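You operate a simulated robot arm through the tools that you are given. There is no shell and no other tool. Be economical: measure what you need, move in short steps, check, and stop when the job is done.

The job below is to be done with a simulated robot arm. You get a single attempt, and the scene is never put back.

## Task
Take both masks off the cover in the stand, then gauge its bore.
Fine: slide at PULL for that; plug and disc go into the USED tub; slide back at LOAD.

It is judged by the outcome, as a careful person would: the job done as asked, and still so three seconds after it is handed in. It fails if anything else is knocked over, pushed out of place, dropped, spilled or broken. A push-on lid holds only when it is set on centred and level and pressed home; a screw cap is set on level and turned clockwise until tight.

## Robot
A 6-joint arm with a two-finger parallel gripper, fixed in place. Base frame: the origin is at the foot of the arm, x ahead of it, y to its left, z up. Units: m, degrees, N and s.
With the tool pointing down near the work surface it reaches from about 0.26 to 0.68 m from the base axis. Its first joint turns from -66.0 to 66.0 degrees. Payload 2.9 kg.
The tool frame sits at the grasp point between the pads (the TCP): z along the fingers, y along the line on which they close. The tips reach 0.03 m beyond it. The gripper opens to 0.11 m. The fingers are 0.02 m wide and 0.01 m thick; the gripper's body (0.048 by 0.112 m) begins 0.055 m behind the TCP.
Orientation is that of the tool frame in the base frame, as [roll, pitch, yaw] about the fixed x, y, z axes, in that order (R = Rz(yaw) Ry(pitch) Rx(roll)). With the fingers straight down and closing along the base's y, the tool's x points along the base's -x, its y along +y and its z along -z.

## Interface
- The arm moves only by the tool play_rows. Its argument "moves" is a list that holds one entry, the list of rows, each a list of 7 numbers: the shift along the tool's x, y, z in units of 250 mm (1.0 is 250 mm), then the turn, a rotation vector about the tool's x, y, z in units of 45 degrees (1.0 is 45 degrees), then the closure in counts, from 0 (fully open) to 255 (shut). In form: [[[dx, dy, dz, rx, ry, rz, claw], ...]]. A call has 1 to 10 rows; each row is the pose to reach, as a shift and turn from the pose commanded when the call began, along the tool's axes at that moment. A call with a number of a shift or a turn outside -1 to 1 is refused whole. A row lasts 0.2 s, in which the tool goes at most 0.05 m and 8.6 degrees; a call with a longer step from one row to the next is refused whole, and so is a gripper value outside its range. A pose out of reach is approached as far as the arm can. The call stops where the force on the tool passes 90 N (or 10 N more than at its start, if that is more) or the arm is blocked; 0.2 s more then pass. The fingers move at their own pace (about 0.108 m/s each) and stop on an object; they squeeze with about 42 N. The grip force told is the motor's: it shows also when the fingers shut on nothing. Time passes only in rows, and 0.2 s behind the last, so rows that repeat a pose let the fingers close. It gives the time, the measured TCP pose, the force on the tool (base axes), the opening and the grip force at its end, in the units of the frame above (readings bear some noise), with the torque about the TCP (base axes, N m) and any sound that the robot's microphone picked up.
- Cameras (640 x 400 px; columns grow to the right, rows downward): "scene" is fixed at [0.0649, 0.4203, 1.3923]; the picture's right is [-0.86, -0.51, 0.00], its down [-0.26, 0.43, -0.86] and it looks along [0.44, -0.74, -0.50] (base axes); focal length 314 px, centre (320, 200). "wrist" rides on the gripper at [0.072, 0.017, -0.103] in the tool frame; the picture's right is [-0.23, 0.97, 0.00], its down [-0.76, -0.18, -0.62] and it looks along [-0.61, -0.14, 0.78] (tool axes); focal length 222 px, centre (320, 200). There is no depth. A picture from a camera that has moved, and an enlarged one, comes with that camera's place and axes in the base frame and with its lens.
- capture(camera): a new picture of that camera. The clock stands still meanwhile.
- close_up(camera, box): a new picture of the part [left, top, right, bottom] of that camera's present view, enlarged. The clock stands still meanwhile.
- close_job(): hands the job in; it is judged then, once.

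Go step by step. Nothing tells you positions but the pictures and the camera data: compare them with the known pose of the tool, close in by small moves and look again before you grip or let go. The budget is 120 turns and 76 pictures, counting those below and the enlarged ones. Unless the task says otherwise, let go and move clear before handing in, and close with one line.

The tools are called after ">>>" by a JSON object that holds its "op" and its "data". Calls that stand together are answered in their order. play_rows: Moves the arm, as the interface text tells. Its arguments: {"type":"object","properties":{"moves":{"type":"array"}},"required":["moves"]} The other tools are called the same way: capture (camera) takes a picture; close_up (camera, box) takes an enlarged picture of a part of a camera's view; close_job () hands the job in.

At the start:

```text
t: 0.0
ee_pos: [0.3419, 0.1074, 1.2326]
tool_rot: [180.0, 0.0, 179.9]
wrist_force: [-0.1, 0.6, -0.5]
ft_torque: [0.02, -0.01, -0.01]
width: 0.1098
finger_force: 0.1
```

scene: 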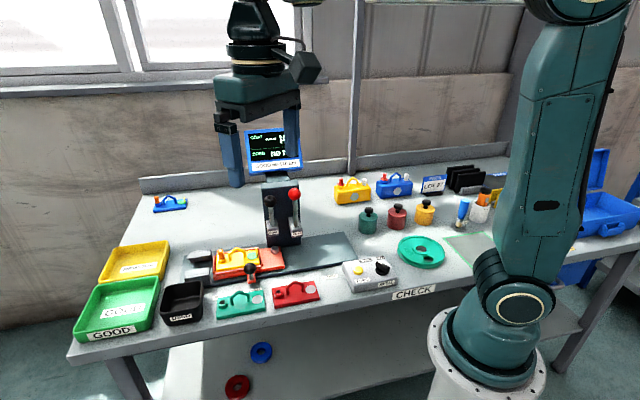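
wrist: 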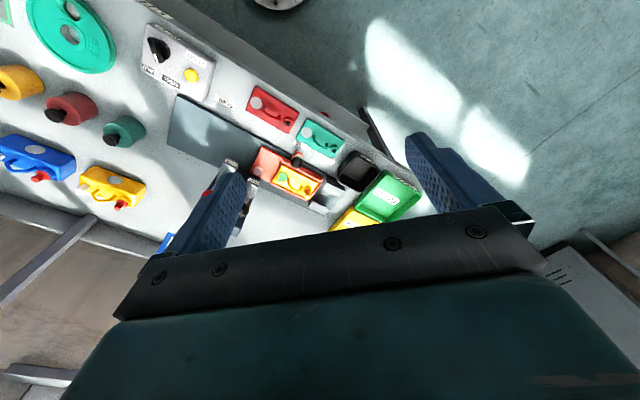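

I see a bench with a slide and stand, a gauging station, tubs and a control box. I'll look closely before moving.

>>> {"op": "close_up", "data": {"camera": "scene", "box": [60, 220, 220, 350]}}

>>> {"op": "close_up", "data": {"camera": "scene", "box": [180, 120, 360, 320]}}

>>> {"op": "close_up", "data": {"camera": "scene", "box": [320, 150, 540, 310]}}

>>> {"op": "close_up", "data": {"camera": "wrist", "box": [140, 20, 430, 260]}}

```text
3.08 times, centred on (140, 285) of scene
camera zoom: at [0.0649, 0.4203, 1.3923], right [-0.86, -0.51, 0.0], down [-0.26, 0.43, -0.86], along [0.44, -0.74, -0.5], focal length 965 px, centre (874, -62)
```

zoom: 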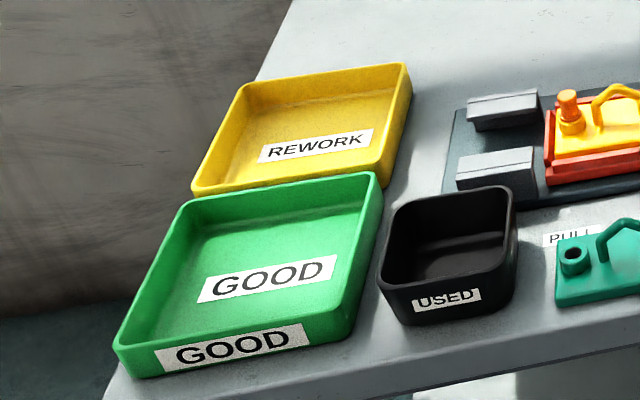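

```text
2.00 times, centred on (270, 220) of scene
camera zoom: at [0.0649, 0.4203, 1.3923], right [-0.86, -0.51, 0.0], down [-0.26, 0.43, -0.86], along [0.44, -0.74, -0.5], focal length 628 px, centre (420, 160)
```

zoom: 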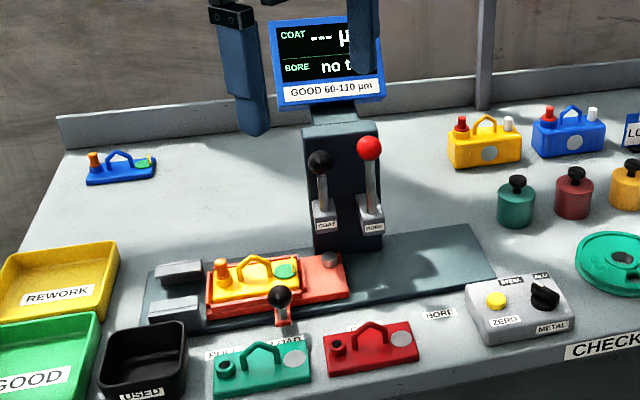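

```text
2.50 times, centred on (430, 230) of scene
camera zoom: at [0.0649, 0.4203, 1.3923], right [-0.86, -0.51, 0.0], down [-0.26, 0.43, -0.86], along [0.44, -0.74, -0.5], focal length 784 px, centre (45, 125)
```

zoom: 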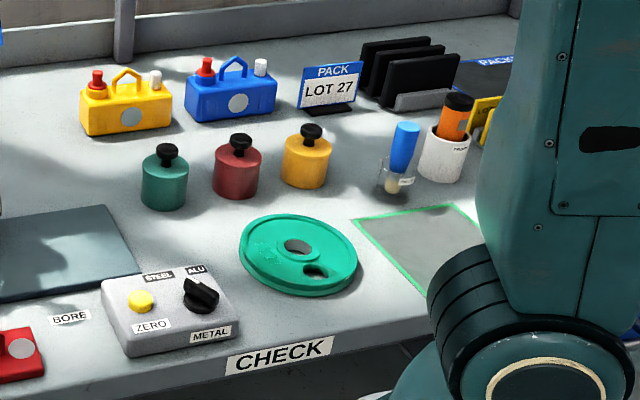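

```text
1.67 times, centred on (285, 140) of wrist
camera zoom: at [0.2697, 0.1252, 1.3358], right [0.23, 0.97, 0.0], down [0.76, -0.18, 0.62], along [0.61, -0.14, -0.78], focal length 370 px, centre (378, 300)
```

zoom: 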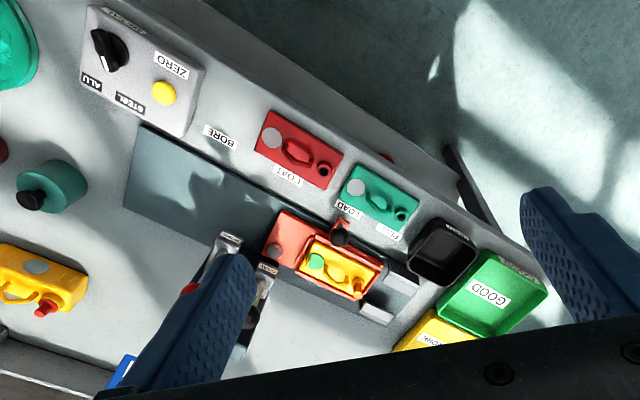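

The slide runs roughly along (0.72, 0.69), about 45° to the base axes, with the knob near (0.50, 0.02, 0.88). I'll turn the wrist to align with it and look closer.

>>> {"op": "play_rows", "data": {"moves": [[[-0.056, 0.041, 0.105, 0, 0, 0.167, 0], [-0.112, 0.081, 0.21, 0, 0, 0.333, 0], [-0.168, 0.122, 0.316, 0, 0, 0.5, 0], [-0.224, 0.163, 0.421, 0, 0, 0.667, 0], [-0.28, 0.203, 0.527, 0, 0, 0.833, 0], [-0.336, 0.244, 0.632, 0, 0, 1.0, 0], [-0.336, 0.244, 0.632, 0, 0, 1.0, 0]]]}}

>>> {"op": "capture", "data": {"camera": "wrist"}}

>>> {"op": "close_up", "data": {"camera": "scene", "box": [180, 180, 340, 320]}}

```text
t: 1.6
ee_pos: [0.4261, 0.1684, 1.0743]
tool_rot: [-180.0, -0.1, 134.9]
wrist_force: [-0.9, -0.6, -0.3]
ft_torque: [0.0, -0.01, 0.04]
width: 0.11
finger_force: 0.1
```

```text
69 pictures are left
camera wrist: at [0.3871, 0.2318, 1.1765], right [0.85, 0.53, 0.0], down [0.41, -0.67, 0.62], along [0.33, -0.53, -0.78], focal length 222 px, centre (320, 200)
```

wrist: 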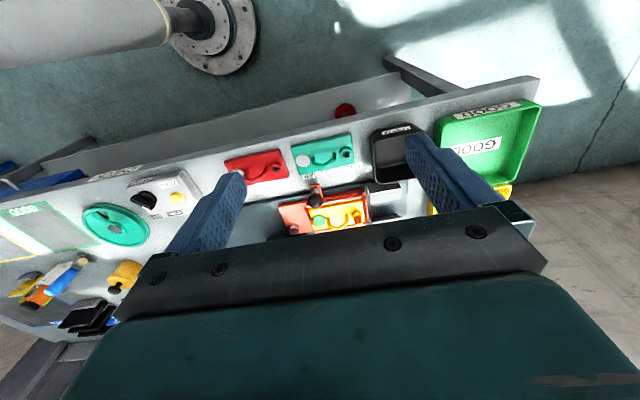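

```text
2.86 times, centred on (260, 250) of scene
camera zoom: at [0.0649, 0.4203, 1.3923], right [-0.86, -0.51, 0.0], down [-0.26, 0.43, -0.86], along [0.44, -0.74, -0.5], focal length 896 px, centre (491, 57)
```

zoom: 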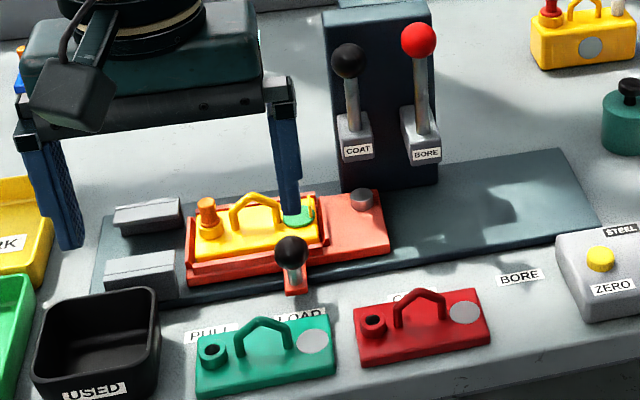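

The view is upside-down relative to the bench front. I'll zoom in on the slide region.

>>> {"op": "close_up", "data": {"camera": "wrist", "box": [210, 120, 430, 250]}}

```text
2.91 times, centred on (320, 185) of wrist
camera zoom: at [0.3871, 0.2318, 1.1765], right [0.85, 0.53, 0.0], down [0.41, -0.67, 0.62], along [0.33, -0.53, -0.78], focal length 646 px, centre (320, 244)
```

zoom: 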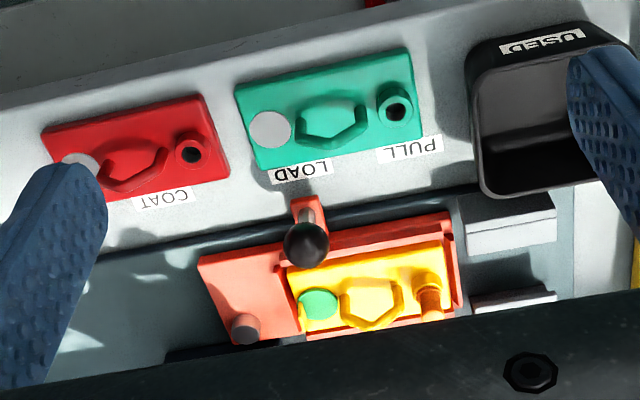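

The knob is near (0.512, 0.014, 0.866), and the TCP projects to the centre of the wrist image. I'll hover above the knob next.

>>> {"op": "play_rows", "data": {"moves": [[[-0.136, -0.038, 0.075, 0, 0, 0, 0], [-0.272, -0.076, 0.15, 0, 0, 0, 0], [-0.408, -0.115, 0.226, 0, 0, 0, 0], [-0.544, -0.153, 0.301, 0, 0, 0, 0], [-0.68, -0.191, 0.376, 0, 0, 0, 0], [-0.68, -0.191, 0.376, 0, 0, 0, 0]]]}}

>>> {"op": "capture", "data": {"camera": "wrist"}}

>>> {"op": "capture", "data": {"camera": "scene"}}

```text
t: 3.0
ee_pos: [0.5161, 0.0132, 0.9814]
tool_rot: [-180.0, 0.1, 135.0]
wrist_force: [0.3, -0.1, -0.2]
ft_torque: [0.0, 0.02, -0.03]
width: 0.1097
finger_force: 0.0
```

```text
66 pictures are left
camera wrist: at [0.4762, 0.0772, 1.0838], right [0.85, 0.53, 0.0], down [0.41, -0.66, 0.62], along [0.33, -0.53, -0.78], focal length 222 px, centre (320, 200)
```

wrist: 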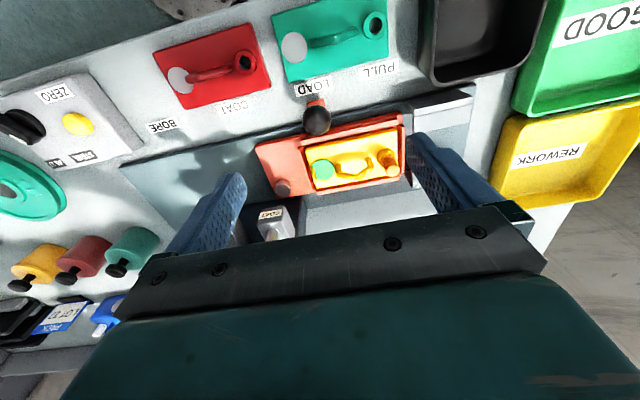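

```text
65 pictures are left
```

scene: 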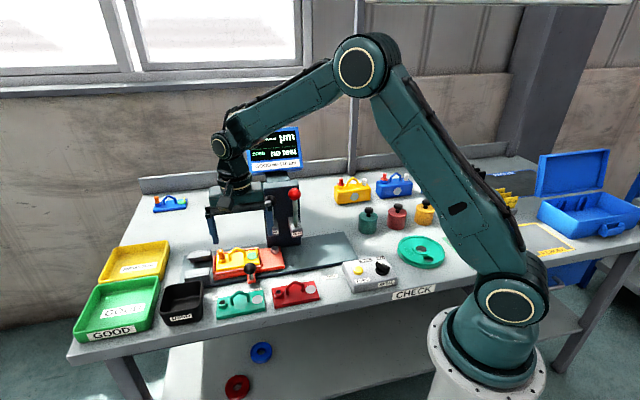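

The knob triangulates to (0.514, 0.012, 0.866), and the slide axis is at 45°. I'll lower over the knob part-way and check.

>>> {"op": "play_rows", "data": {"moves": [[[0.003, -0.01, 0.1, 0, 0, 0, 116], [0.003, -0.01, 0.2, 0, 0, 0, 116], [0.003, -0.01, 0.28, 0, 0, 0, 116], [0.003, -0.01, 0.28, 0, 0, 0, 116]]]}}

>>> {"op": "capture", "data": {"camera": "wrist"}}

```text
t: 4.0
ee_pos: [0.5109, 0.0129, 0.9098]
tool_rot: [-180.0, 0.0, 135.0]
wrist_force: [-0.3, -0.9, 0.0]
ft_torque: [0.01, 0.01, -0.02]
width: 0.0599
finger_force: 0.0
```

```text
64 pictures are left
camera wrist: at [0.4728, 0.0765, 1.0128], right [0.85, 0.53, 0.0], down [0.41, -0.66, 0.62], along [0.33, -0.53, -0.78], focal length 222 px, centre (320, 200)
```

wrist: 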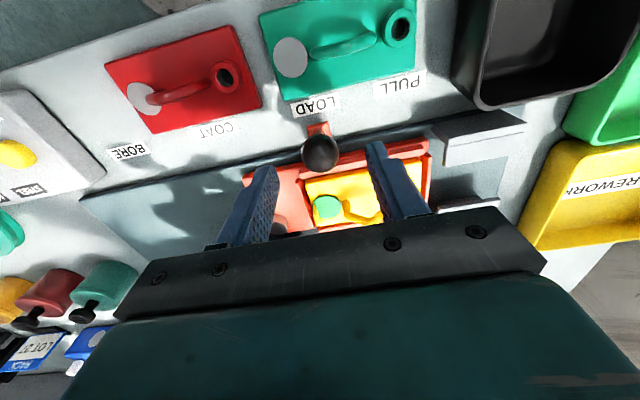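

The knob lies exactly under the TCP, so I'll lower, close on it and check.

>>> {"op": "play_rows", "data": {"moves": [[[0, 0, 0.075, 0, 0, 0, 116], [0, 0, 0.15, 0, 0, 0, 116], [0, 0, 0.15, 0, 0, 0, 200], [0, 0, 0.15, 0, 0, 0, 255], [0, 0, 0.15, 0, 0, 0, 255]]]}}

>>> {"op": "capture", "data": {"camera": "wrist"}}

```text
t: 5.2
ee_pos: [0.5096, 0.014, 0.8717]
tool_rot: [-180.0, -0.1, 135.0]
wrist_force: [-0.6, -0.4, -0.6]
ft_torque: [-0.04, -0.1, -0.05]
width: 0.0288
finger_force: 44.5
```

```text
63 pictures are left
camera wrist: at [0.4709, 0.0777, 0.9756], right [0.85, 0.53, 0.0], down [0.41, -0.66, 0.62], along [0.33, -0.53, -0.78], focal length 222 px, centre (320, 200)
```

wrist: 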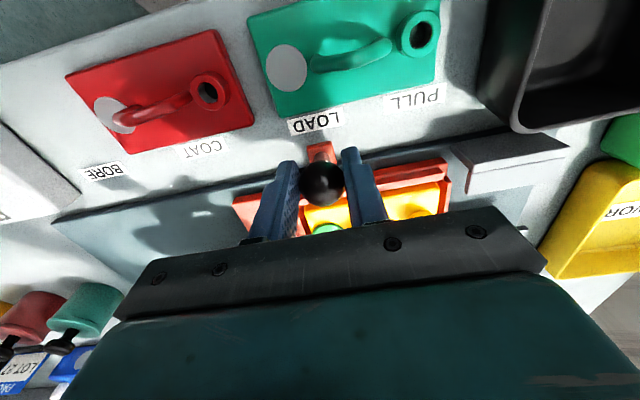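

The ball is held. The front grey block at the PULL end may come close to the fingertips, so I'll re-grip slightly higher and nearer the front.

>>> {"op": "play_rows", "data": {"moves": [[[0, 0, 0, 0, 0, 0, 150], [0, 0, 0, 0, 0, 0, 150], [0.016, 0, -0.044, 0, 0, 0, 150], [0.016, 0, -0.044, 0, 0, 0, 255], [0.016, 0, -0.044, 0, 0, 0, 255], [0.016, 0, -0.044, 0, 0, 0, 255]]]}}

>>> {"op": "close_up", "data": {"camera": "wrist", "box": [220, 90, 580, 270]}}

>>> {"op": "close_up", "data": {"camera": "scene", "box": [170, 180, 330, 320]}}

```text
t: 6.6
ee_pos: [0.5071, 0.0168, 0.8835]
tool_rot: [-180.0, 0.0, 135.1]
wrist_force: [2.4, -3.1, -4.3]
ft_torque: [-0.24, -0.27, -0.03]
width: 0.0293
finger_force: 45.0
```

```text
1.78 times, centred on (400, 180) of wrist
camera zoom: at [0.4683, 0.0806, 0.9869], right [0.85, 0.53, 0.0], down [0.41, -0.66, 0.62], along [0.33, -0.53, -0.78], focal length 395 px, centre (178, 236)
```

zoom: 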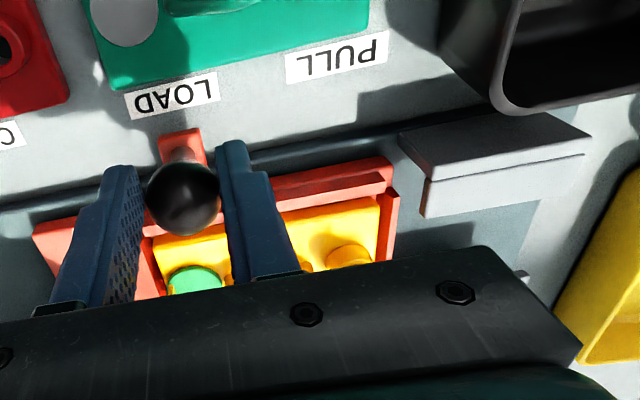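

```text
2.86 times, centred on (250, 250) of scene
camera zoom: at [0.065, 0.4202, 1.3923], right [-0.86, -0.51, 0.0], down [-0.26, 0.43, -0.86], along [0.44, -0.74, -0.5], focal length 896 px, centre (520, 57)
```

zoom: 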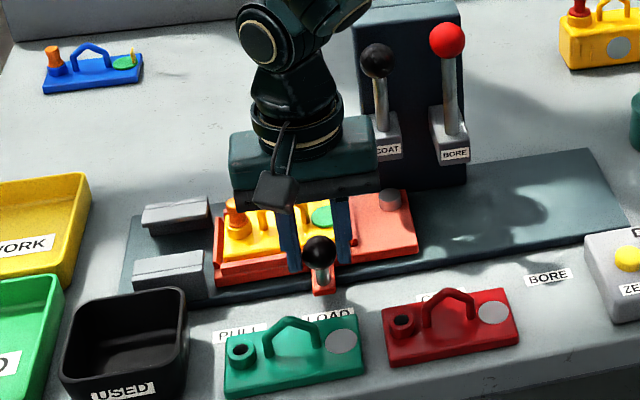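

The fingers clear the hold-down block by about 1 cm. I'll draw the slide 69 mm toward PULL.

>>> {"op": "play_rows", "data": {"moves": [[[0, 0.05, 0, 0, 0, 0, 255], [0, 0.1, 0, 0, 0, 0, 255], [0, 0.15, 0, 0, 0, 0, 255], [0, 0.2, 0, 0, 0, 0, 255], [0, 0.25, 0, 0, 0, 0, 255], [0, 0.276, 0, 0, 0, 0, 255], [0, 0.276, 0, 0, 0, 0, 255]]]}}

>>> {"op": "close_up", "data": {"camera": "wrist", "box": [220, 90, 580, 270]}}

>>> {"op": "close_up", "data": {"camera": "scene", "box": [170, 180, 330, 320]}}

```text
t: 8.2
ee_pos: [0.5558, 0.0672, 0.8826]
tool_rot: [-179.9, 0.0, 135.1]
wrist_force: [1.7, 2.2, -13.4]
ft_torque: [0.23, 0.15, -0.03]
width: 0.0293
finger_force: 45.5
```

```text
1.78 times, centred on (400, 180) of wrist
camera zoom: at [0.517, 0.129, 0.9871], right [0.85, 0.53, 0.0], down [0.42, -0.66, 0.62], along [0.33, -0.53, -0.78], focal length 395 px, centre (178, 236)
```

zoom: 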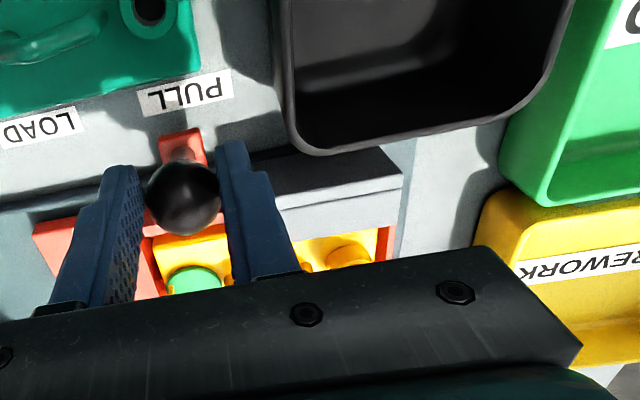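

```text
2.86 times, centred on (250, 250) of scene
camera zoom: at [0.0652, 0.4204, 1.3922], right [-0.86, -0.51, 0.0], down [-0.26, 0.43, -0.86], along [0.44, -0.74, -0.5], focal length 896 px, centre (520, 57)
```

zoom: 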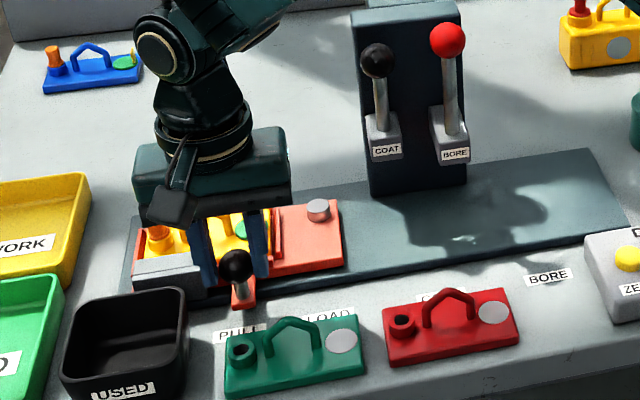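

The slide has moved but may be a few mm short of PULL, so I'll creep a little further and watch the force.

>>> {"op": "play_rows", "data": {"moves": [[[0, 0.01, 0, 0, 0, 0, 255], [0, 0.02, 0, 0, 0, 0, 255], [0, 0.02, 0, 0, 0, 0, 255]]]}}

```text
t: 9.0
ee_pos: [0.56, 0.0684, 0.8838]
tool_rot: [-180.0, 0.0, 135.0]
wrist_force: [1.8, 0.7, -15.3]
ft_torque: [0.39, 0.4, 0.18]
width: 0.029
finger_force: 44.4
```

>>> {"op": "play_rows", "data": {"moves": [[[0, 0, 0, 0, 0, 0, 150], [0, 0, 0, 0, 0, 0, 116], [0, 0, -0.15, 0, 0, 0, 100], [0, 0, -0.3, 0, 0, 0, 0], [0, 0, -0.4, 0, 0, 0, 0], [0, 0, -0.4, 0, 0, 0, 0]]]}}

>>> {"op": "close_up", "data": {"camera": "wrist", "box": [220, 40, 460, 220]}}

>>> {"op": "close_up", "data": {"camera": "scene", "box": [170, 220, 300, 330]}}

```text
t: 10.4
ee_pos: [0.5606, 0.0673, 0.9827]
tool_rot: [-180.0, 0.0, 135.0]
wrist_force: [-0.2, -0.5, -0.1]
ft_torque: [-0.02, -0.01, -0.04]
width: 0.1101
finger_force: 0.0
```

```text
2.22 times, centred on (340, 130) of wrist
camera zoom: at [0.5214, 0.1316, 1.0873], right [0.85, 0.53, 0.0], down [0.41, -0.66, 0.62], along [0.33, -0.53, -0.78], focal length 494 px, centre (276, 356)
```

zoom: 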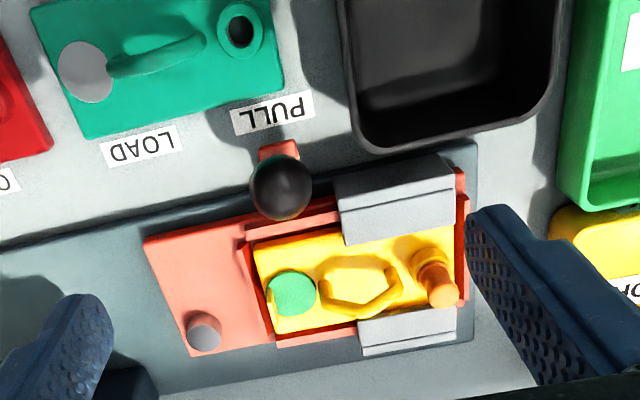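

```text
3.64 times, centred on (235, 275) of scene
camera zoom: at [0.0649, 0.4203, 1.3923], right [-0.86, -0.51, 0.0], down [-0.26, 0.43, -0.86], along [0.44, -0.74, -0.5], focal length 1141 px, centre (629, -73)
```

zoom: 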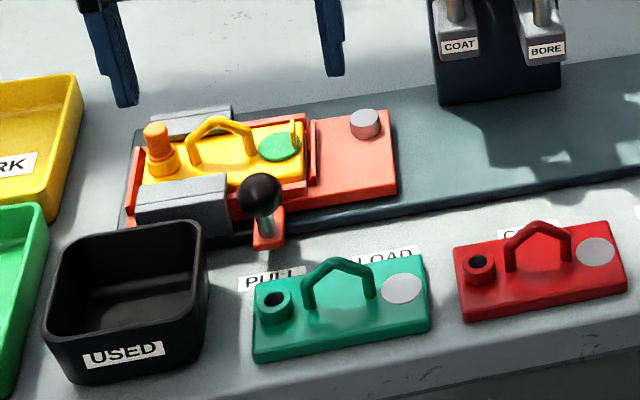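

The cover is now under the hold-down lips. I'll look at the disc and plug from closer up, moving over the disc.

>>> {"op": "close_up", "data": {"camera": "scene", "box": [200, 235, 260, 275]}}

>>> {"op": "close_up", "data": {"camera": "wrist", "box": [300, 120, 420, 200]}}

```text
10.00 times, centred on (230, 255) of scene
camera zoom: at [0.0649, 0.4203, 1.3923], right [-0.86, -0.51, 0.0], down [-0.26, 0.43, -0.86], along [0.44, -0.74, -0.5], focal length 3138 px, centre (1220, -350)
```

zoom: 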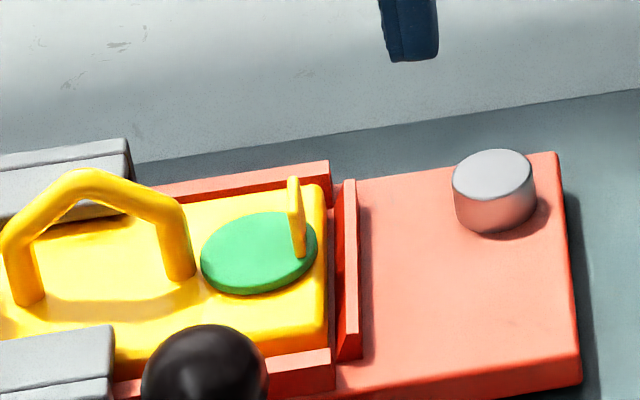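

```text
5.00 times, centred on (360, 160) of wrist
camera zoom: at [0.5214, 0.1316, 1.0873], right [0.85, 0.53, 0.0], down [0.41, -0.66, 0.62], along [0.33, -0.53, -0.78], focal length 1111 px, centre (120, 400)
```

zoom: 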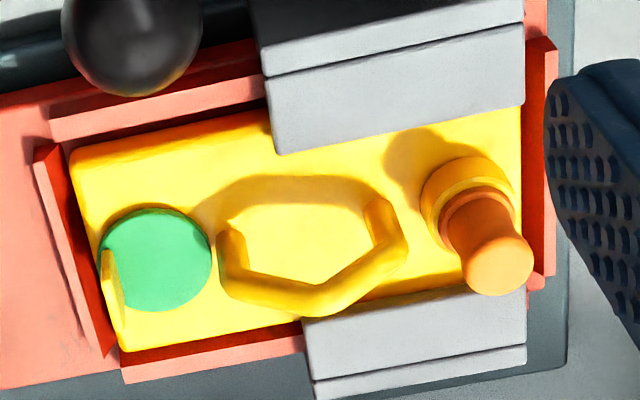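

The plug top triangulates to about (0.667, 0.060, 0.868), and the disc has an upright tab near (0.615, -0.018). I'll hover over the plug first.

>>> {"op": "play_rows", "data": {"moves": [[[-0.107, 0.093, 0.05, 0, 0, 0, 139], [-0.214, 0.187, 0.1, 0, 0, 0, 139], [-0.322, 0.28, 0.17, 0, 0, 0, 139], [-0.322, 0.28, 0.25, 0, 0, 0, 139], [-0.322, 0.28, 0.25, 0, 0, 0, 139]]]}}

>>> {"op": "capture", "data": {"camera": "wrist"}}

>>> {"op": "close_up", "data": {"camera": "scene", "box": [170, 200, 290, 290]}}

```text
t: 11.6
ee_pos: [0.6664, 0.0633, 0.9214]
tool_rot: [-180.0, -0.1, 135.1]
wrist_force: [0.0, -0.6, 0.2]
ft_torque: [0.01, 0.0, 0.01]
width: 0.0503
finger_force: 0.0
```

```text
54 pictures are left
camera wrist: at [0.6269, 0.1258, 1.0244], right [0.85, 0.53, 0.0], down [0.41, -0.66, 0.62], along [0.33, -0.53, -0.78], focal length 222 px, centre (320, 200)
```

wrist: 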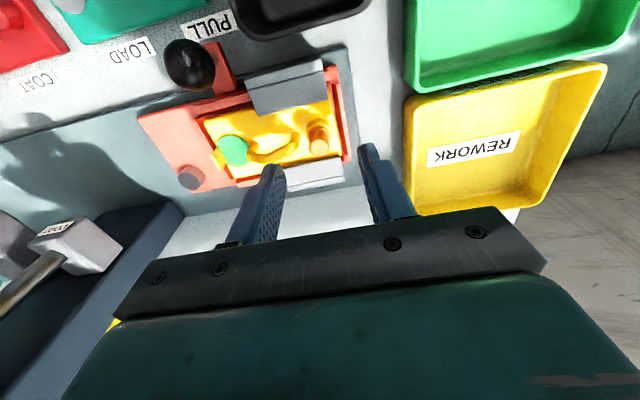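

```text
4.44 times, centred on (230, 245) of scene
camera zoom: at [0.0649, 0.4203, 1.3923], right [-0.86, -0.51, 0.0], down [-0.26, 0.43, -0.86], along [0.44, -0.74, -0.5], focal length 1394 px, centre (720, 0)
```

zoom: 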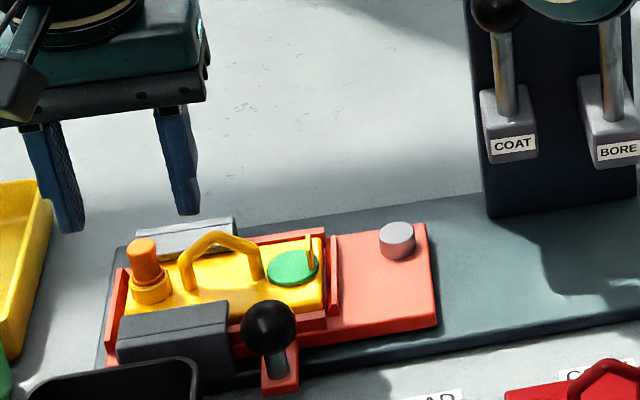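

>>> {"op": "close_up", "data": {"camera": "wrist", "box": [260, 90, 380, 190]}}

```text
4.00 times, centred on (320, 140) of wrist
camera zoom: at [0.6269, 0.1258, 1.0244], right [0.85, 0.53, 0.0], down [0.41, -0.66, 0.62], along [0.33, -0.53, -0.78], focal length 888 px, centre (320, 440)
```

zoom: 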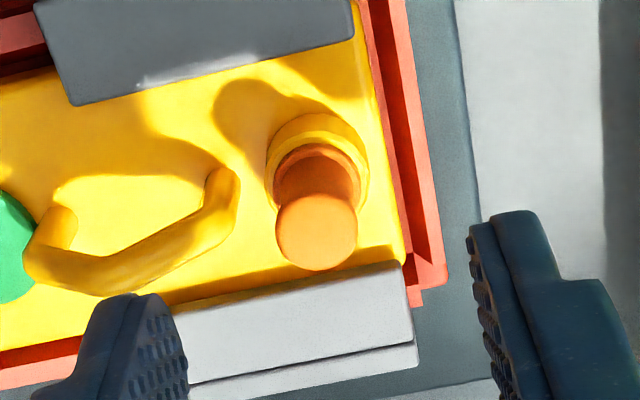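

The plug is exactly under the TCP, but the cover's handle leaves little room for a finger along the slide axis. I'll turn 90° to close across the slide instead.

>>> {"op": "play_rows", "data": {"moves": [[[0, 0, 0, 0, 0, -0.167, 170], [0, 0, 0, 0, 0, -0.333, 170], [0, 0, 0, 0, 0, -0.5, 170], [0, 0, 0, 0, 0, -0.667, 170], [0, 0, 0, 0, 0, -0.833, 170], [0, 0, 0, 0, 0, -1.0, 170]]]}}

>>> {"op": "play_rows", "data": {"moves": [[[0, 0, 0, 0, 0, -0.167, 170], [0, 0, 0, 0, 0, -0.333, 170], [0, 0, 0, 0, 0, -0.5, 170], [0, 0, 0, 0, 0, -0.667, 170], [0, 0, 0, 0, 0, -0.833, 170], [0, 0, 0, 0, 0, -1.0, 170], [0, 0, 0, 0, 0, -1.0, 170]]]}}

>>> {"op": "close_up", "data": {"camera": "wrist", "box": [240, 90, 400, 220]}}

```text
t: 13.0
ee_pos: [0.6649, 0.0609, 0.9217]
tool_rot: [-179.9, 0.0, -179.9]
wrist_force: [0.1, 0.0, 0.3]
ft_torque: [-0.01, -0.01, -0.01]
width: 0.0367
finger_force: 0.1
```

```text
t: 14.6
ee_pos: [0.6652, 0.061, 0.9217]
tool_rot: [-180.0, 0.1, -134.9]
wrist_force: [0.3, -0.5, -1.2]
ft_torque: [-0.02, 0.03, 0.01]
width: 0.0365
finger_force: 0.0
```

```text
3.08 times, centred on (320, 155) of wrist
camera zoom: at [0.6029, 0.0222, 1.0248], right [-0.53, 0.85, 0.0], down [0.66, 0.41, 0.62], along [0.53, 0.33, -0.78], focal length 684 px, centre (320, 338)
```

zoom: 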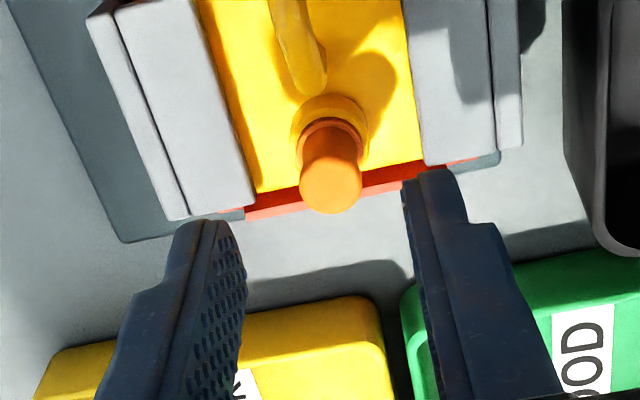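

Nearly centred; I'll correct about 2 mm, narrow the opening to stay clear of the lips, and descend to tips just above the boss.

>>> {"op": "play_rows", "data": {"moves": [[[-0.004, 0.009, 0, 0, 0, 0, 195], [-0.004, 0.009, 0.06, 0, 0, 0, 195], [-0.004, 0.009, 0.1, 0, 0, 0, 195], [-0.004, 0.009, 0.1, 0, 0, 0, 195]]]}}

>>> {"op": "close_up", "data": {"camera": "wrist", "box": [240, 90, 400, 220]}}

>>> {"op": "close_up", "data": {"camera": "scene", "box": [170, 220, 250, 280]}}

```text
t: 15.6
ee_pos: [0.6643, 0.0646, 0.8975]
tool_rot: [-180.0, 0.0, -135.0]
wrist_force: [0.3, 0.2, -0.1]
ft_torque: [-0.03, 0.03, 0.0]
width: 0.0257
finger_force: 0.1
```

```text
3.08 times, centred on (320, 155) of wrist
camera zoom: at [0.6026, 0.0245, 1.0008], right [-0.53, 0.85, 0.0], down [0.66, 0.41, 0.62], along [0.53, 0.33, -0.78], focal length 684 px, centre (320, 338)
```

zoom: 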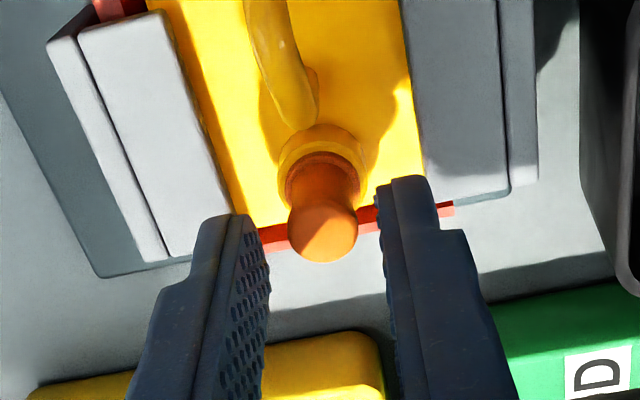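

```text
6.67 times, centred on (210, 250) of scene
camera zoom: at [0.0649, 0.4203, 1.3923], right [-0.86, -0.51, 0.0], down [-0.26, 0.43, -0.86], along [0.44, -0.74, -0.5], focal length 2092 px, centre (1053, -133)
```

zoom: 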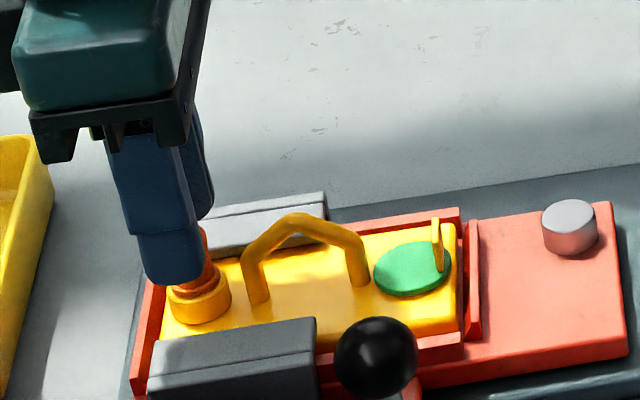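

>>> {"op": "play_rows", "data": {"moves": [[[-0.004, 0, 0.05, 0, 0, 0, 195], [-0.004, 0, 0.094, 0, 0, 0, 195], [-0.004, 0, 0.094, 0, 0, 0, 255], [-0.004, 0, 0.094, 0, 0, 0, 255], [-0.004, 0, 0.094, 0, 0, 0, 255]]]}}

>>> {"op": "close_up", "data": {"camera": "wrist", "box": [240, 90, 400, 220]}}

```text
t: 16.8
ee_pos: [0.6657, 0.0638, 0.8763]
tool_rot: [180.0, -0.1, -135.0]
wrist_force: [-2.2, 2.1, 8.1]
ft_torque: [-0.18, 0.43, -0.04]
width: 0.0212
finger_force: 42.2
```

```text
3.08 times, centred on (320, 155) of wrist
camera zoom: at [0.6039, 0.0255, 0.9787], right [-0.53, 0.85, 0.0], down [0.66, 0.41, 0.62], along [0.53, 0.33, -0.78], focal length 684 px, centre (320, 338)
```

zoom: 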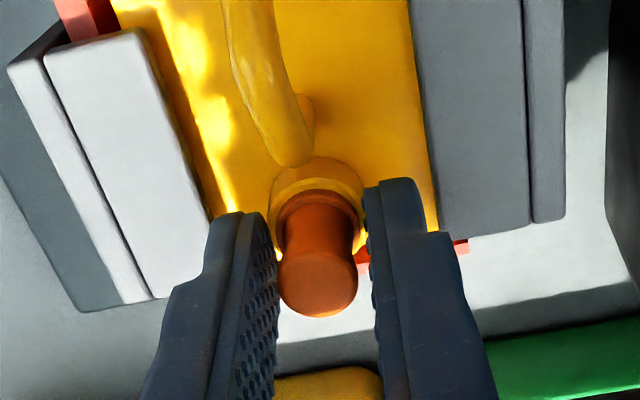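

The 21 mm width suggests the tips caught the flange or boss instead of the shaft. I'll open, rise 5 mm and re-close.

>>> {"op": "play_rows", "data": {"moves": [[[0, 0, 0, 0, 0, 0, 195], [0, 0, -0.02, 0, 0, 0, 195], [0, 0, -0.02, 0, 0, 0, 255], [0, 0, -0.02, 0, 0, 0, 255], [0, 0, -0.02, 0, 0, 0, 255]]]}}

>>> {"op": "close_up", "data": {"camera": "wrist", "box": [240, 90, 400, 220]}}

>>> {"op": "close_up", "data": {"camera": "scene", "box": [170, 220, 250, 280]}}

```text
t: 18.0
ee_pos: [0.6662, 0.0633, 0.8795]
tool_rot: [-179.9, 0.0, -135.0]
wrist_force: [0.8, 0.7, -0.4]
ft_torque: [0.09, -0.12, 0.03]
width: 0.0207
finger_force: 41.9
```

```text
3.08 times, centred on (320, 155) of wrist
camera zoom: at [0.604, 0.0251, 0.9826], right [-0.53, 0.85, 0.0], down [0.66, 0.41, 0.62], along [0.53, 0.33, -0.78], focal length 684 px, centre (320, 338)
```

zoom: 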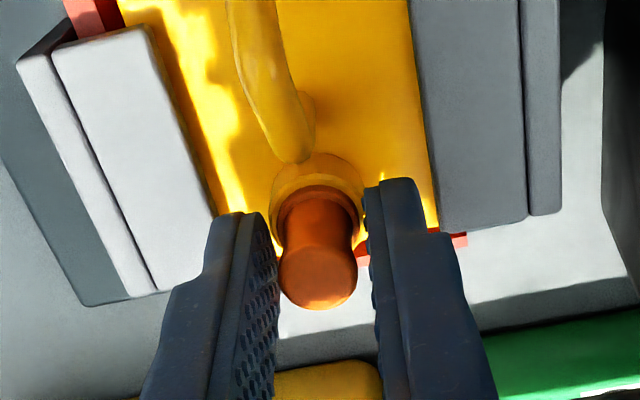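

```text
6.67 times, centred on (210, 250) of scene
camera zoom: at [0.065, 0.4203, 1.3923], right [-0.86, -0.51, 0.0], down [-0.26, 0.43, -0.86], along [0.44, -0.74, -0.5], focal length 2092 px, centre (1053, -133)
```

zoom: 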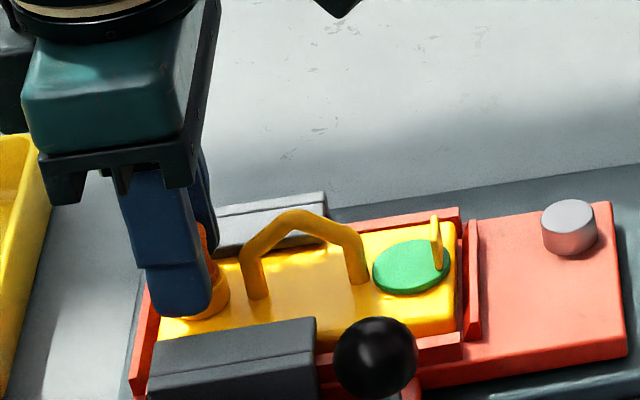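

>>> {"op": "play_rows", "data": {"moves": [[[0, 0, 0, 0, 0, 0, 195], [0, 0, -0.025, 0, 0, 0, 195], [0, 0, -0.025, 0, 0, 0, 255], [0, 0, -0.025, 0, 0, 0, 255], [0, 0, -0.025, 0, 0, 0, 255]]]}}

>>> {"op": "close_up", "data": {"camera": "wrist", "box": [240, 90, 400, 220]}}

```text
t: 19.2
ee_pos: [0.6659, 0.0634, 0.8853]
tool_rot: [-180.0, 0.2, -135.0]
wrist_force: [0.0, 0.0, 6.7]
ft_torque: [-0.01, 0.01, 0.01]
width: 0.0037
finger_force: 42.4
```

```text
3.08 times, centred on (320, 155) of wrist
camera zoom: at [0.6032, 0.0255, 0.9891], right [-0.53, 0.85, 0.0], down [0.66, 0.41, 0.62], along [0.53, 0.33, -0.78], focal length 684 px, centre (320, 338)
```

zoom: 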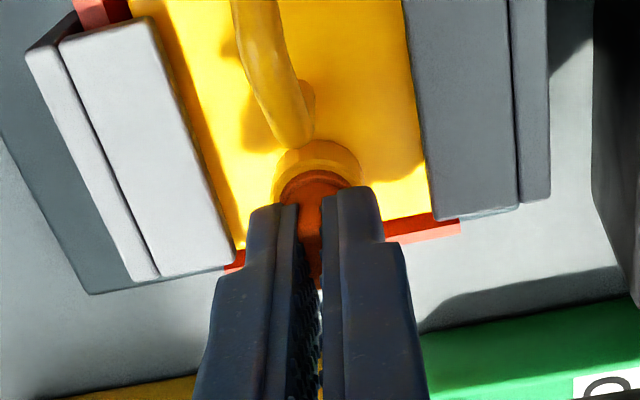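

The fingers closed to under 4 mm here, which is strange. I'll open and look again at the plug.

>>> {"op": "play_rows", "data": {"moves": [[[0, 0, 0, 0, 0, 0, 180], [0, 0, -0.04, 0, 0, 0, 180], [0, 0, -0.1, 0, 0, 0, 180], [0, 0, -0.1, 0, 0, 0, 180]]]}}

>>> {"op": "close_up", "data": {"camera": "wrist", "box": [240, 90, 400, 220]}}

>>> {"op": "close_up", "data": {"camera": "scene", "box": [170, 220, 250, 280]}}

```text
t: 20.2
ee_pos: [0.6652, 0.0635, 0.91]
tool_rot: [-180.0, 0.0, -135.1]
wrist_force: [-1.3, -0.6, -0.7]
ft_torque: [0.01, -0.02, 0.01]
width: 0.0322
finger_force: 0.1
```

```text
3.08 times, centred on (320, 155) of wrist
camera zoom: at [0.6022, 0.0255, 1.0138], right [-0.53, 0.85, 0.0], down [0.66, 0.41, 0.62], along [0.53, 0.33, -0.78], focal length 684 px, centre (320, 338)
```

zoom: 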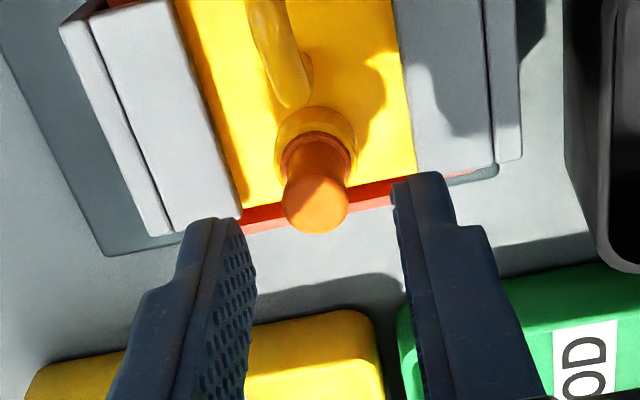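

```text
6.67 times, centred on (210, 250) of scene
camera zoom: at [0.0649, 0.4203, 1.3923], right [-0.86, -0.51, 0.0], down [-0.26, 0.43, -0.86], along [0.44, -0.74, -0.5], focal length 2092 px, centre (1053, -133)
```

zoom: 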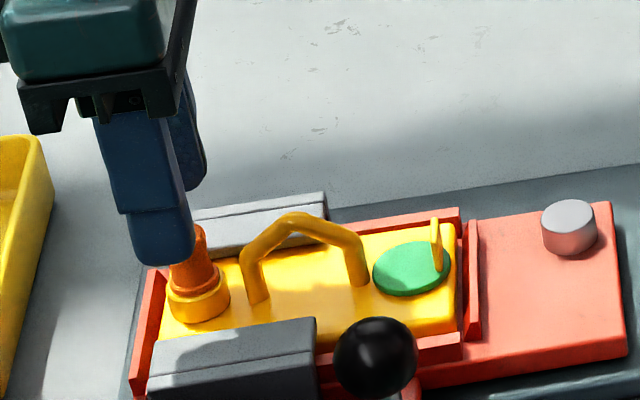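

The plug is unmoved. At TCP z≈0.879 the grip was a solid 21 mm, so I'll grip there again and try a gentle straight pull.

>>> {"op": "play_rows", "data": {"moves": [[[0, 0, 0.06, 0, 0, 0, 190], [0, 0, 0.122, 0, 0, 0, 195], [0, 0, 0.122, 0, 0, 0, 255], [0, 0, 0.122, 0, 0, 0, 255], [0, 0, 0.122, 0, 0, 0, 255], [0, 0, 0.11, 0, 0, 0, 255], [0, 0, 0.1, 0, 0, 0, 255], [0, 0, 0.09, 0, 0, 0, 255]]]}}

>>> {"op": "close_up", "data": {"camera": "wrist", "box": [240, 90, 400, 220]}}

```text
t: 22.0
ee_pos: [0.6651, 0.0646, 0.8861]
tool_rot: [-180.0, -0.1, -135.1]
wrist_force: [0.3, 0.0, 0.3]
ft_torque: [0.03, -0.02, 0.02]
width: 0.0124
finger_force: 41.6
heard: snap
```

```text
3.08 times, centred on (320, 155) of wrist
camera zoom: at [0.6021, 0.0257, 0.9901], right [-0.53, 0.85, 0.0], down [0.66, 0.41, 0.62], along [0.53, 0.33, -0.78], focal length 684 px, centre (320, 338)
```

zoom: 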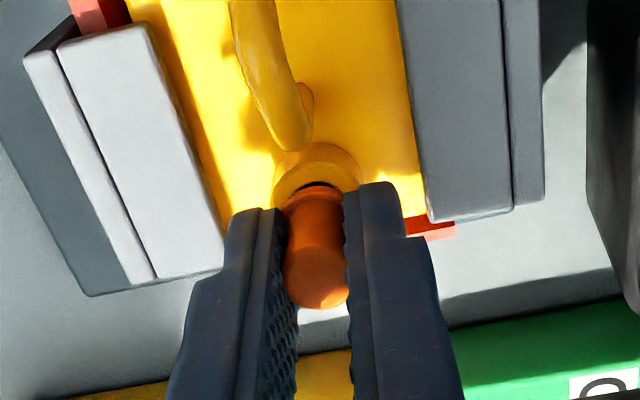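

A snap, and the bore shows behind the plug: it has come free and is held at its waist. I'll lift it gently and check.

>>> {"op": "play_rows", "data": {"moves": [[[0, 0, -0.03, 0, 0, 0, 255], [0, 0, -0.08, 0, 0, 0, 255], [0, 0, -0.14, 0, 0, 0, 255], [0, 0, -0.22, 0, 0, 0, 255], [0, 0, -0.3, 0, 0, 0, 255], [0, 0, -0.3, 0, 0, 0, 255]]]}}

>>> {"op": "capture", "data": {"camera": "wrist"}}

>>> {"op": "close_up", "data": {"camera": "scene", "box": [150, 180, 270, 320]}}

```text
t: 23.4
ee_pos: [0.6661, 0.0638, 0.9615]
tool_rot: [180.0, 0.0, -135.0]
wrist_force: [0.4, 0.1, -0.5]
ft_torque: [0.01, -0.01, -0.04]
width: 0.0127
finger_force: 41.9
```

```text
41 pictures are left
camera wrist: at [0.6028, 0.025, 1.0651], right [-0.53, 0.85, 0.0], down [0.66, 0.41, 0.62], along [0.53, 0.33, -0.78], focal length 222 px, centre (320, 200)
```

wrist: 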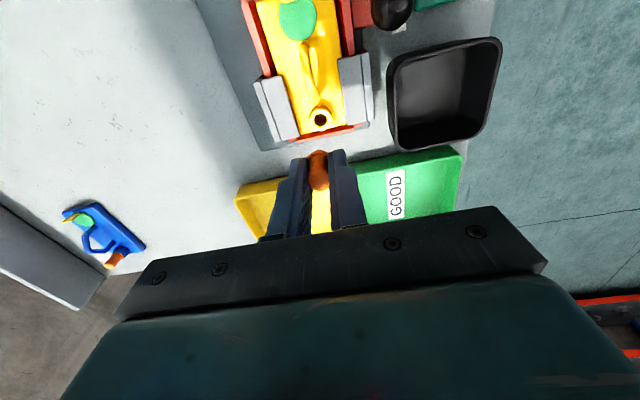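

```text
2.86 times, centred on (210, 250) of scene
camera zoom: at [0.0649, 0.4203, 1.3923], right [-0.86, -0.51, 0.0], down [-0.26, 0.43, -0.86], along [0.44, -0.74, -0.5], focal length 896 px, centre (634, 57)
```

zoom: 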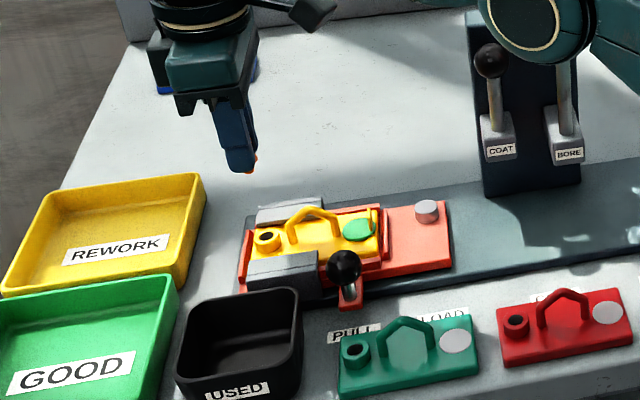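

The plug is out and the bore is clear. The USED tub opening centres near (0.586, 0.149), rim about 0.85. I'll move over it, lower and check.

>>> {"op": "play_rows", "data": {"moves": [[[-0.005, 0.156, 0, 0, 0, 0, 255], [-0.01, 0.311, 0, 0, 0, 0, 255], [-0.014, 0.467, 0, 0, 0, 0, 255], [-0.014, 0.467, 0.1, 0, 0, 0, 255], [-0.014, 0.467, 0.2, 0, 0, 0, 255], [-0.014, 0.467, 0.2, 0, 0, 0, 255]]]}}

>>> {"op": "capture", "data": {"camera": "wrist"}}

>>> {"op": "close_up", "data": {"camera": "scene", "box": [130, 220, 250, 340]}}

```text
t: 24.8
ee_pos: [0.5847, 0.1498, 0.9145]
tool_rot: [180.0, 0.0, -135.0]
wrist_force: [0.5, 1.1, -0.2]
ft_torque: [0.0, -0.01, 0.0]
width: 0.0128
finger_force: 42.2
```

```text
39 pictures are left
camera wrist: at [0.5209, 0.1108, 1.0175], right [-0.53, 0.85, 0.0], down [0.66, 0.41, 0.62], along [0.53, 0.33, -0.78], focal length 222 px, centre (320, 200)
```

wrist: 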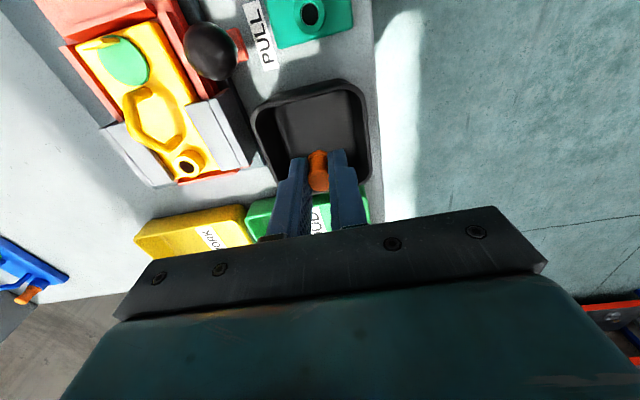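

```text
3.33 times, centred on (190, 280) of scene
camera zoom: at [0.0649, 0.4203, 1.3923], right [-0.86, -0.51, 0.0], down [-0.26, 0.43, -0.86], along [0.44, -0.74, -0.5], focal length 1046 px, centre (753, -67)
```

zoom: 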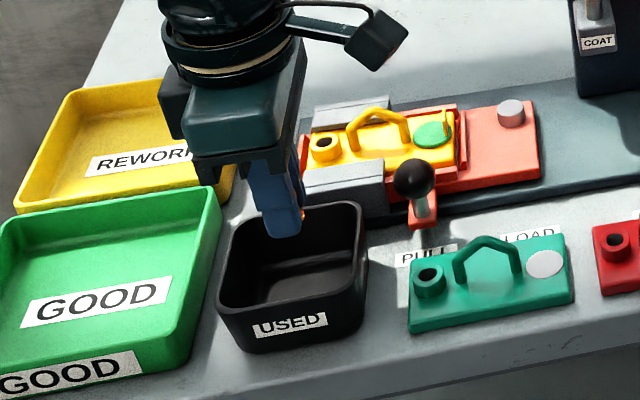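

Over the tub centre; I'll lower in and release.

>>> {"op": "play_rows", "data": {"moves": [[[0, 0, 0.08, 0, 0, 0, 255], [0, 0, 0.14, 0, 0, 0, 255], [0, 0, 0.17, 0, 0, 0, 255], [0, 0, 0.19, 0, 0, 0, 255], [0, 0, 0.19, 0, 0, 0, 255]]]}}

>>> {"op": "close_up", "data": {"camera": "wrist", "box": [240, 60, 400, 220]}}

```text
t: 26.0
ee_pos: [0.5849, 0.1493, 0.865]
tool_rot: [-180.0, 0.0, -135.0]
wrist_force: [0.0, 0.5, 0.8]
ft_torque: [0.01, -0.03, 0.02]
width: 0.0129
finger_force: 42.0
```

```text
2.50 times, centred on (320, 140) of wrist
camera zoom: at [0.5216, 0.1103, 0.9683], right [-0.53, 0.85, 0.0], down [0.66, 0.41, 0.62], along [0.53, 0.33, -0.78], focal length 555 px, centre (320, 350)
```

zoom: 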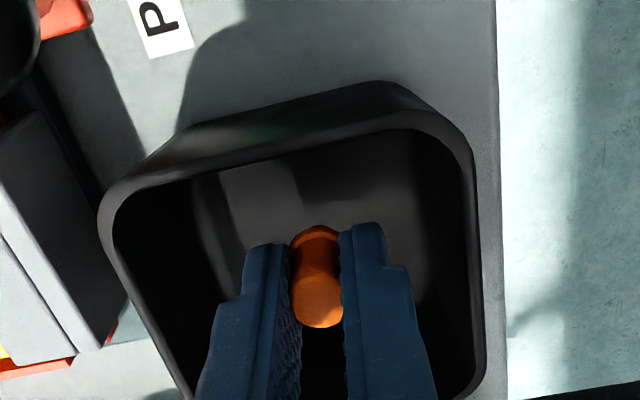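

>>> {"op": "play_rows", "data": {"moves": [[[0, 0, 0.02, 0, 0, 0, 255], [0, 0, 0.04, 0, 0, 0, 255], [0, 0, 0.06, 0, 0, 0, 255], [0, 0, 0.08, 0, 0, 0, 255], [0, 0, 0.08, 0, 0, 0, 255]]]}}

```text
t: 27.2
ee_pos: [0.5851, 0.1498, 0.8457]
tool_rot: [-179.9, 0.1, -135.0]
wrist_force: [-2.2, -0.3, 11.7]
ft_torque: [-0.03, 0.14, -0.02]
width: 0.0128
finger_force: 42.0
```

Contact with the tub floor (about 12 N), so I'll release and rise.

>>> {"op": "play_rows", "data": {"moves": [[[0, 0, -0.006, 0, 0, 0, 190], [0, 0, -0.006, 0, 0, 0, 150], [0, 0, -0.006, 0, 0, 0, 140], [0, 0, -0.1, 0, 0, 0, 140], [0, 0, -0.24, 0, 0, 0, 140], [0, 0, -0.4, 0, 0, 0, 140], [0, 0, -0.4, 0, 0, 0, 140]]]}}

>>> {"op": "capture", "data": {"camera": "wrist"}}

```text
t: 28.8
ee_pos: [0.5851, 0.1499, 0.9464]
tool_rot: [179.9, 0.0, -135.0]
wrist_force: [0.1, -0.3, 0.6]
ft_torque: [0.0, 0.0, 0.03]
width: 0.0495
finger_force: 0.2
```

```text
36 pictures are left
camera wrist: at [0.5223, 0.1107, 1.0493], right [-0.53, 0.85, 0.0], down [0.66, 0.41, 0.62], along [0.53, 0.33, -0.78], focal length 222 px, centre (320, 200)
```

wrist: 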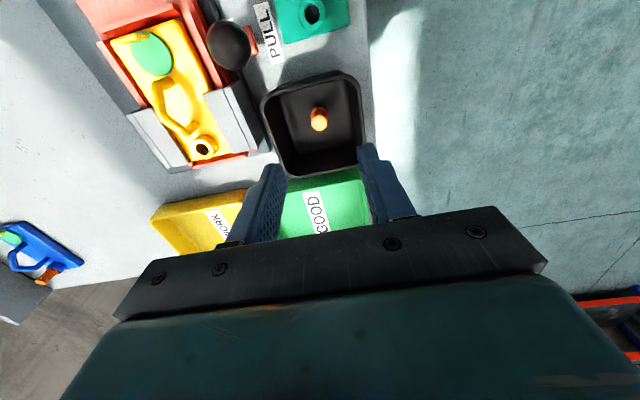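

The plug stands in the USED tub. Next I'll go to the disc tab with the wrist turned back, so the fingers close along the slide.

>>> {"op": "play_rows", "data": {"moves": [[[0.033, -0.047, 0, 0, 0, 0.167, 160], [0.066, -0.094, 0, 0, 0, 0.333, 160], [0.099, -0.141, 0, 0, 0, 0.5, 160], [0.132, -0.188, 0, 0, 0, 0.667, 160], [0.165, -0.236, 0, 0, 0, 0.833, 160], [0.198, -0.283, 0, 0, 0, 1.0, 160]]]}}

>>> {"op": "play_rows", "data": {"moves": [[[-0.01, -0.057, 0, 0, 0, 0.167, 160], [-0.02, -0.113, 0, 0, 0, 0.333, 160], [-0.03, -0.17, 0, 0, 0, 0.5, 160], [-0.04, -0.227, 0, 0, 0, 0.667, 160], [-0.05, -0.283, 0, 0, 0, 0.833, 160], [-0.06, -0.34, 0.06, 0, 0, 1.0, 160], [-0.06, -0.34, 0.06, 0, 0, 1.0, 160]]]}}

>>> {"op": "close_up", "data": {"camera": "wrist", "box": [240, 90, 400, 220]}}

>>> {"op": "capture", "data": {"camera": "scene"}}

```text
t: 30.2
ee_pos: [0.6003, 0.0654, 0.9419]
tool_rot: [179.9, 0.0, 179.9]
wrist_force: [0.0, 0.0, -0.8]
ft_torque: [0.03, 0.03, 0.01]
width: 0.0411
finger_force: 0.0
```

```text
t: 31.8
ee_pos: [0.6151, -0.0217, 0.9289]
tool_rot: [180.0, -0.1, 134.9]
wrist_force: [-0.1, 0.3, -0.4]
ft_torque: [0.03, -0.01, 0.04]
width: 0.041
finger_force: 0.0
```

```text
3.08 times, centred on (320, 155) of wrist
camera zoom: at [0.5758, 0.0432, 1.032], right [0.85, 0.53, 0.0], down [0.41, -0.67, 0.62], along [0.33, -0.53, -0.78], focal length 684 px, centre (320, 338)
```

zoom: 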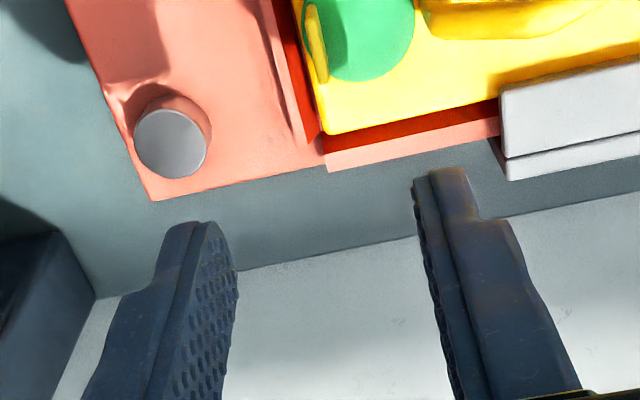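

```text
34 pictures are left
```

scene: 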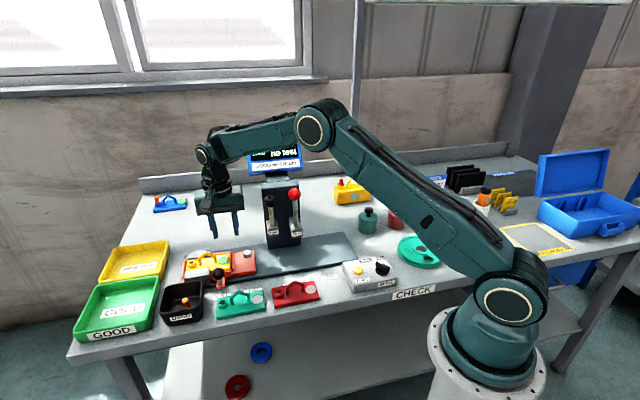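

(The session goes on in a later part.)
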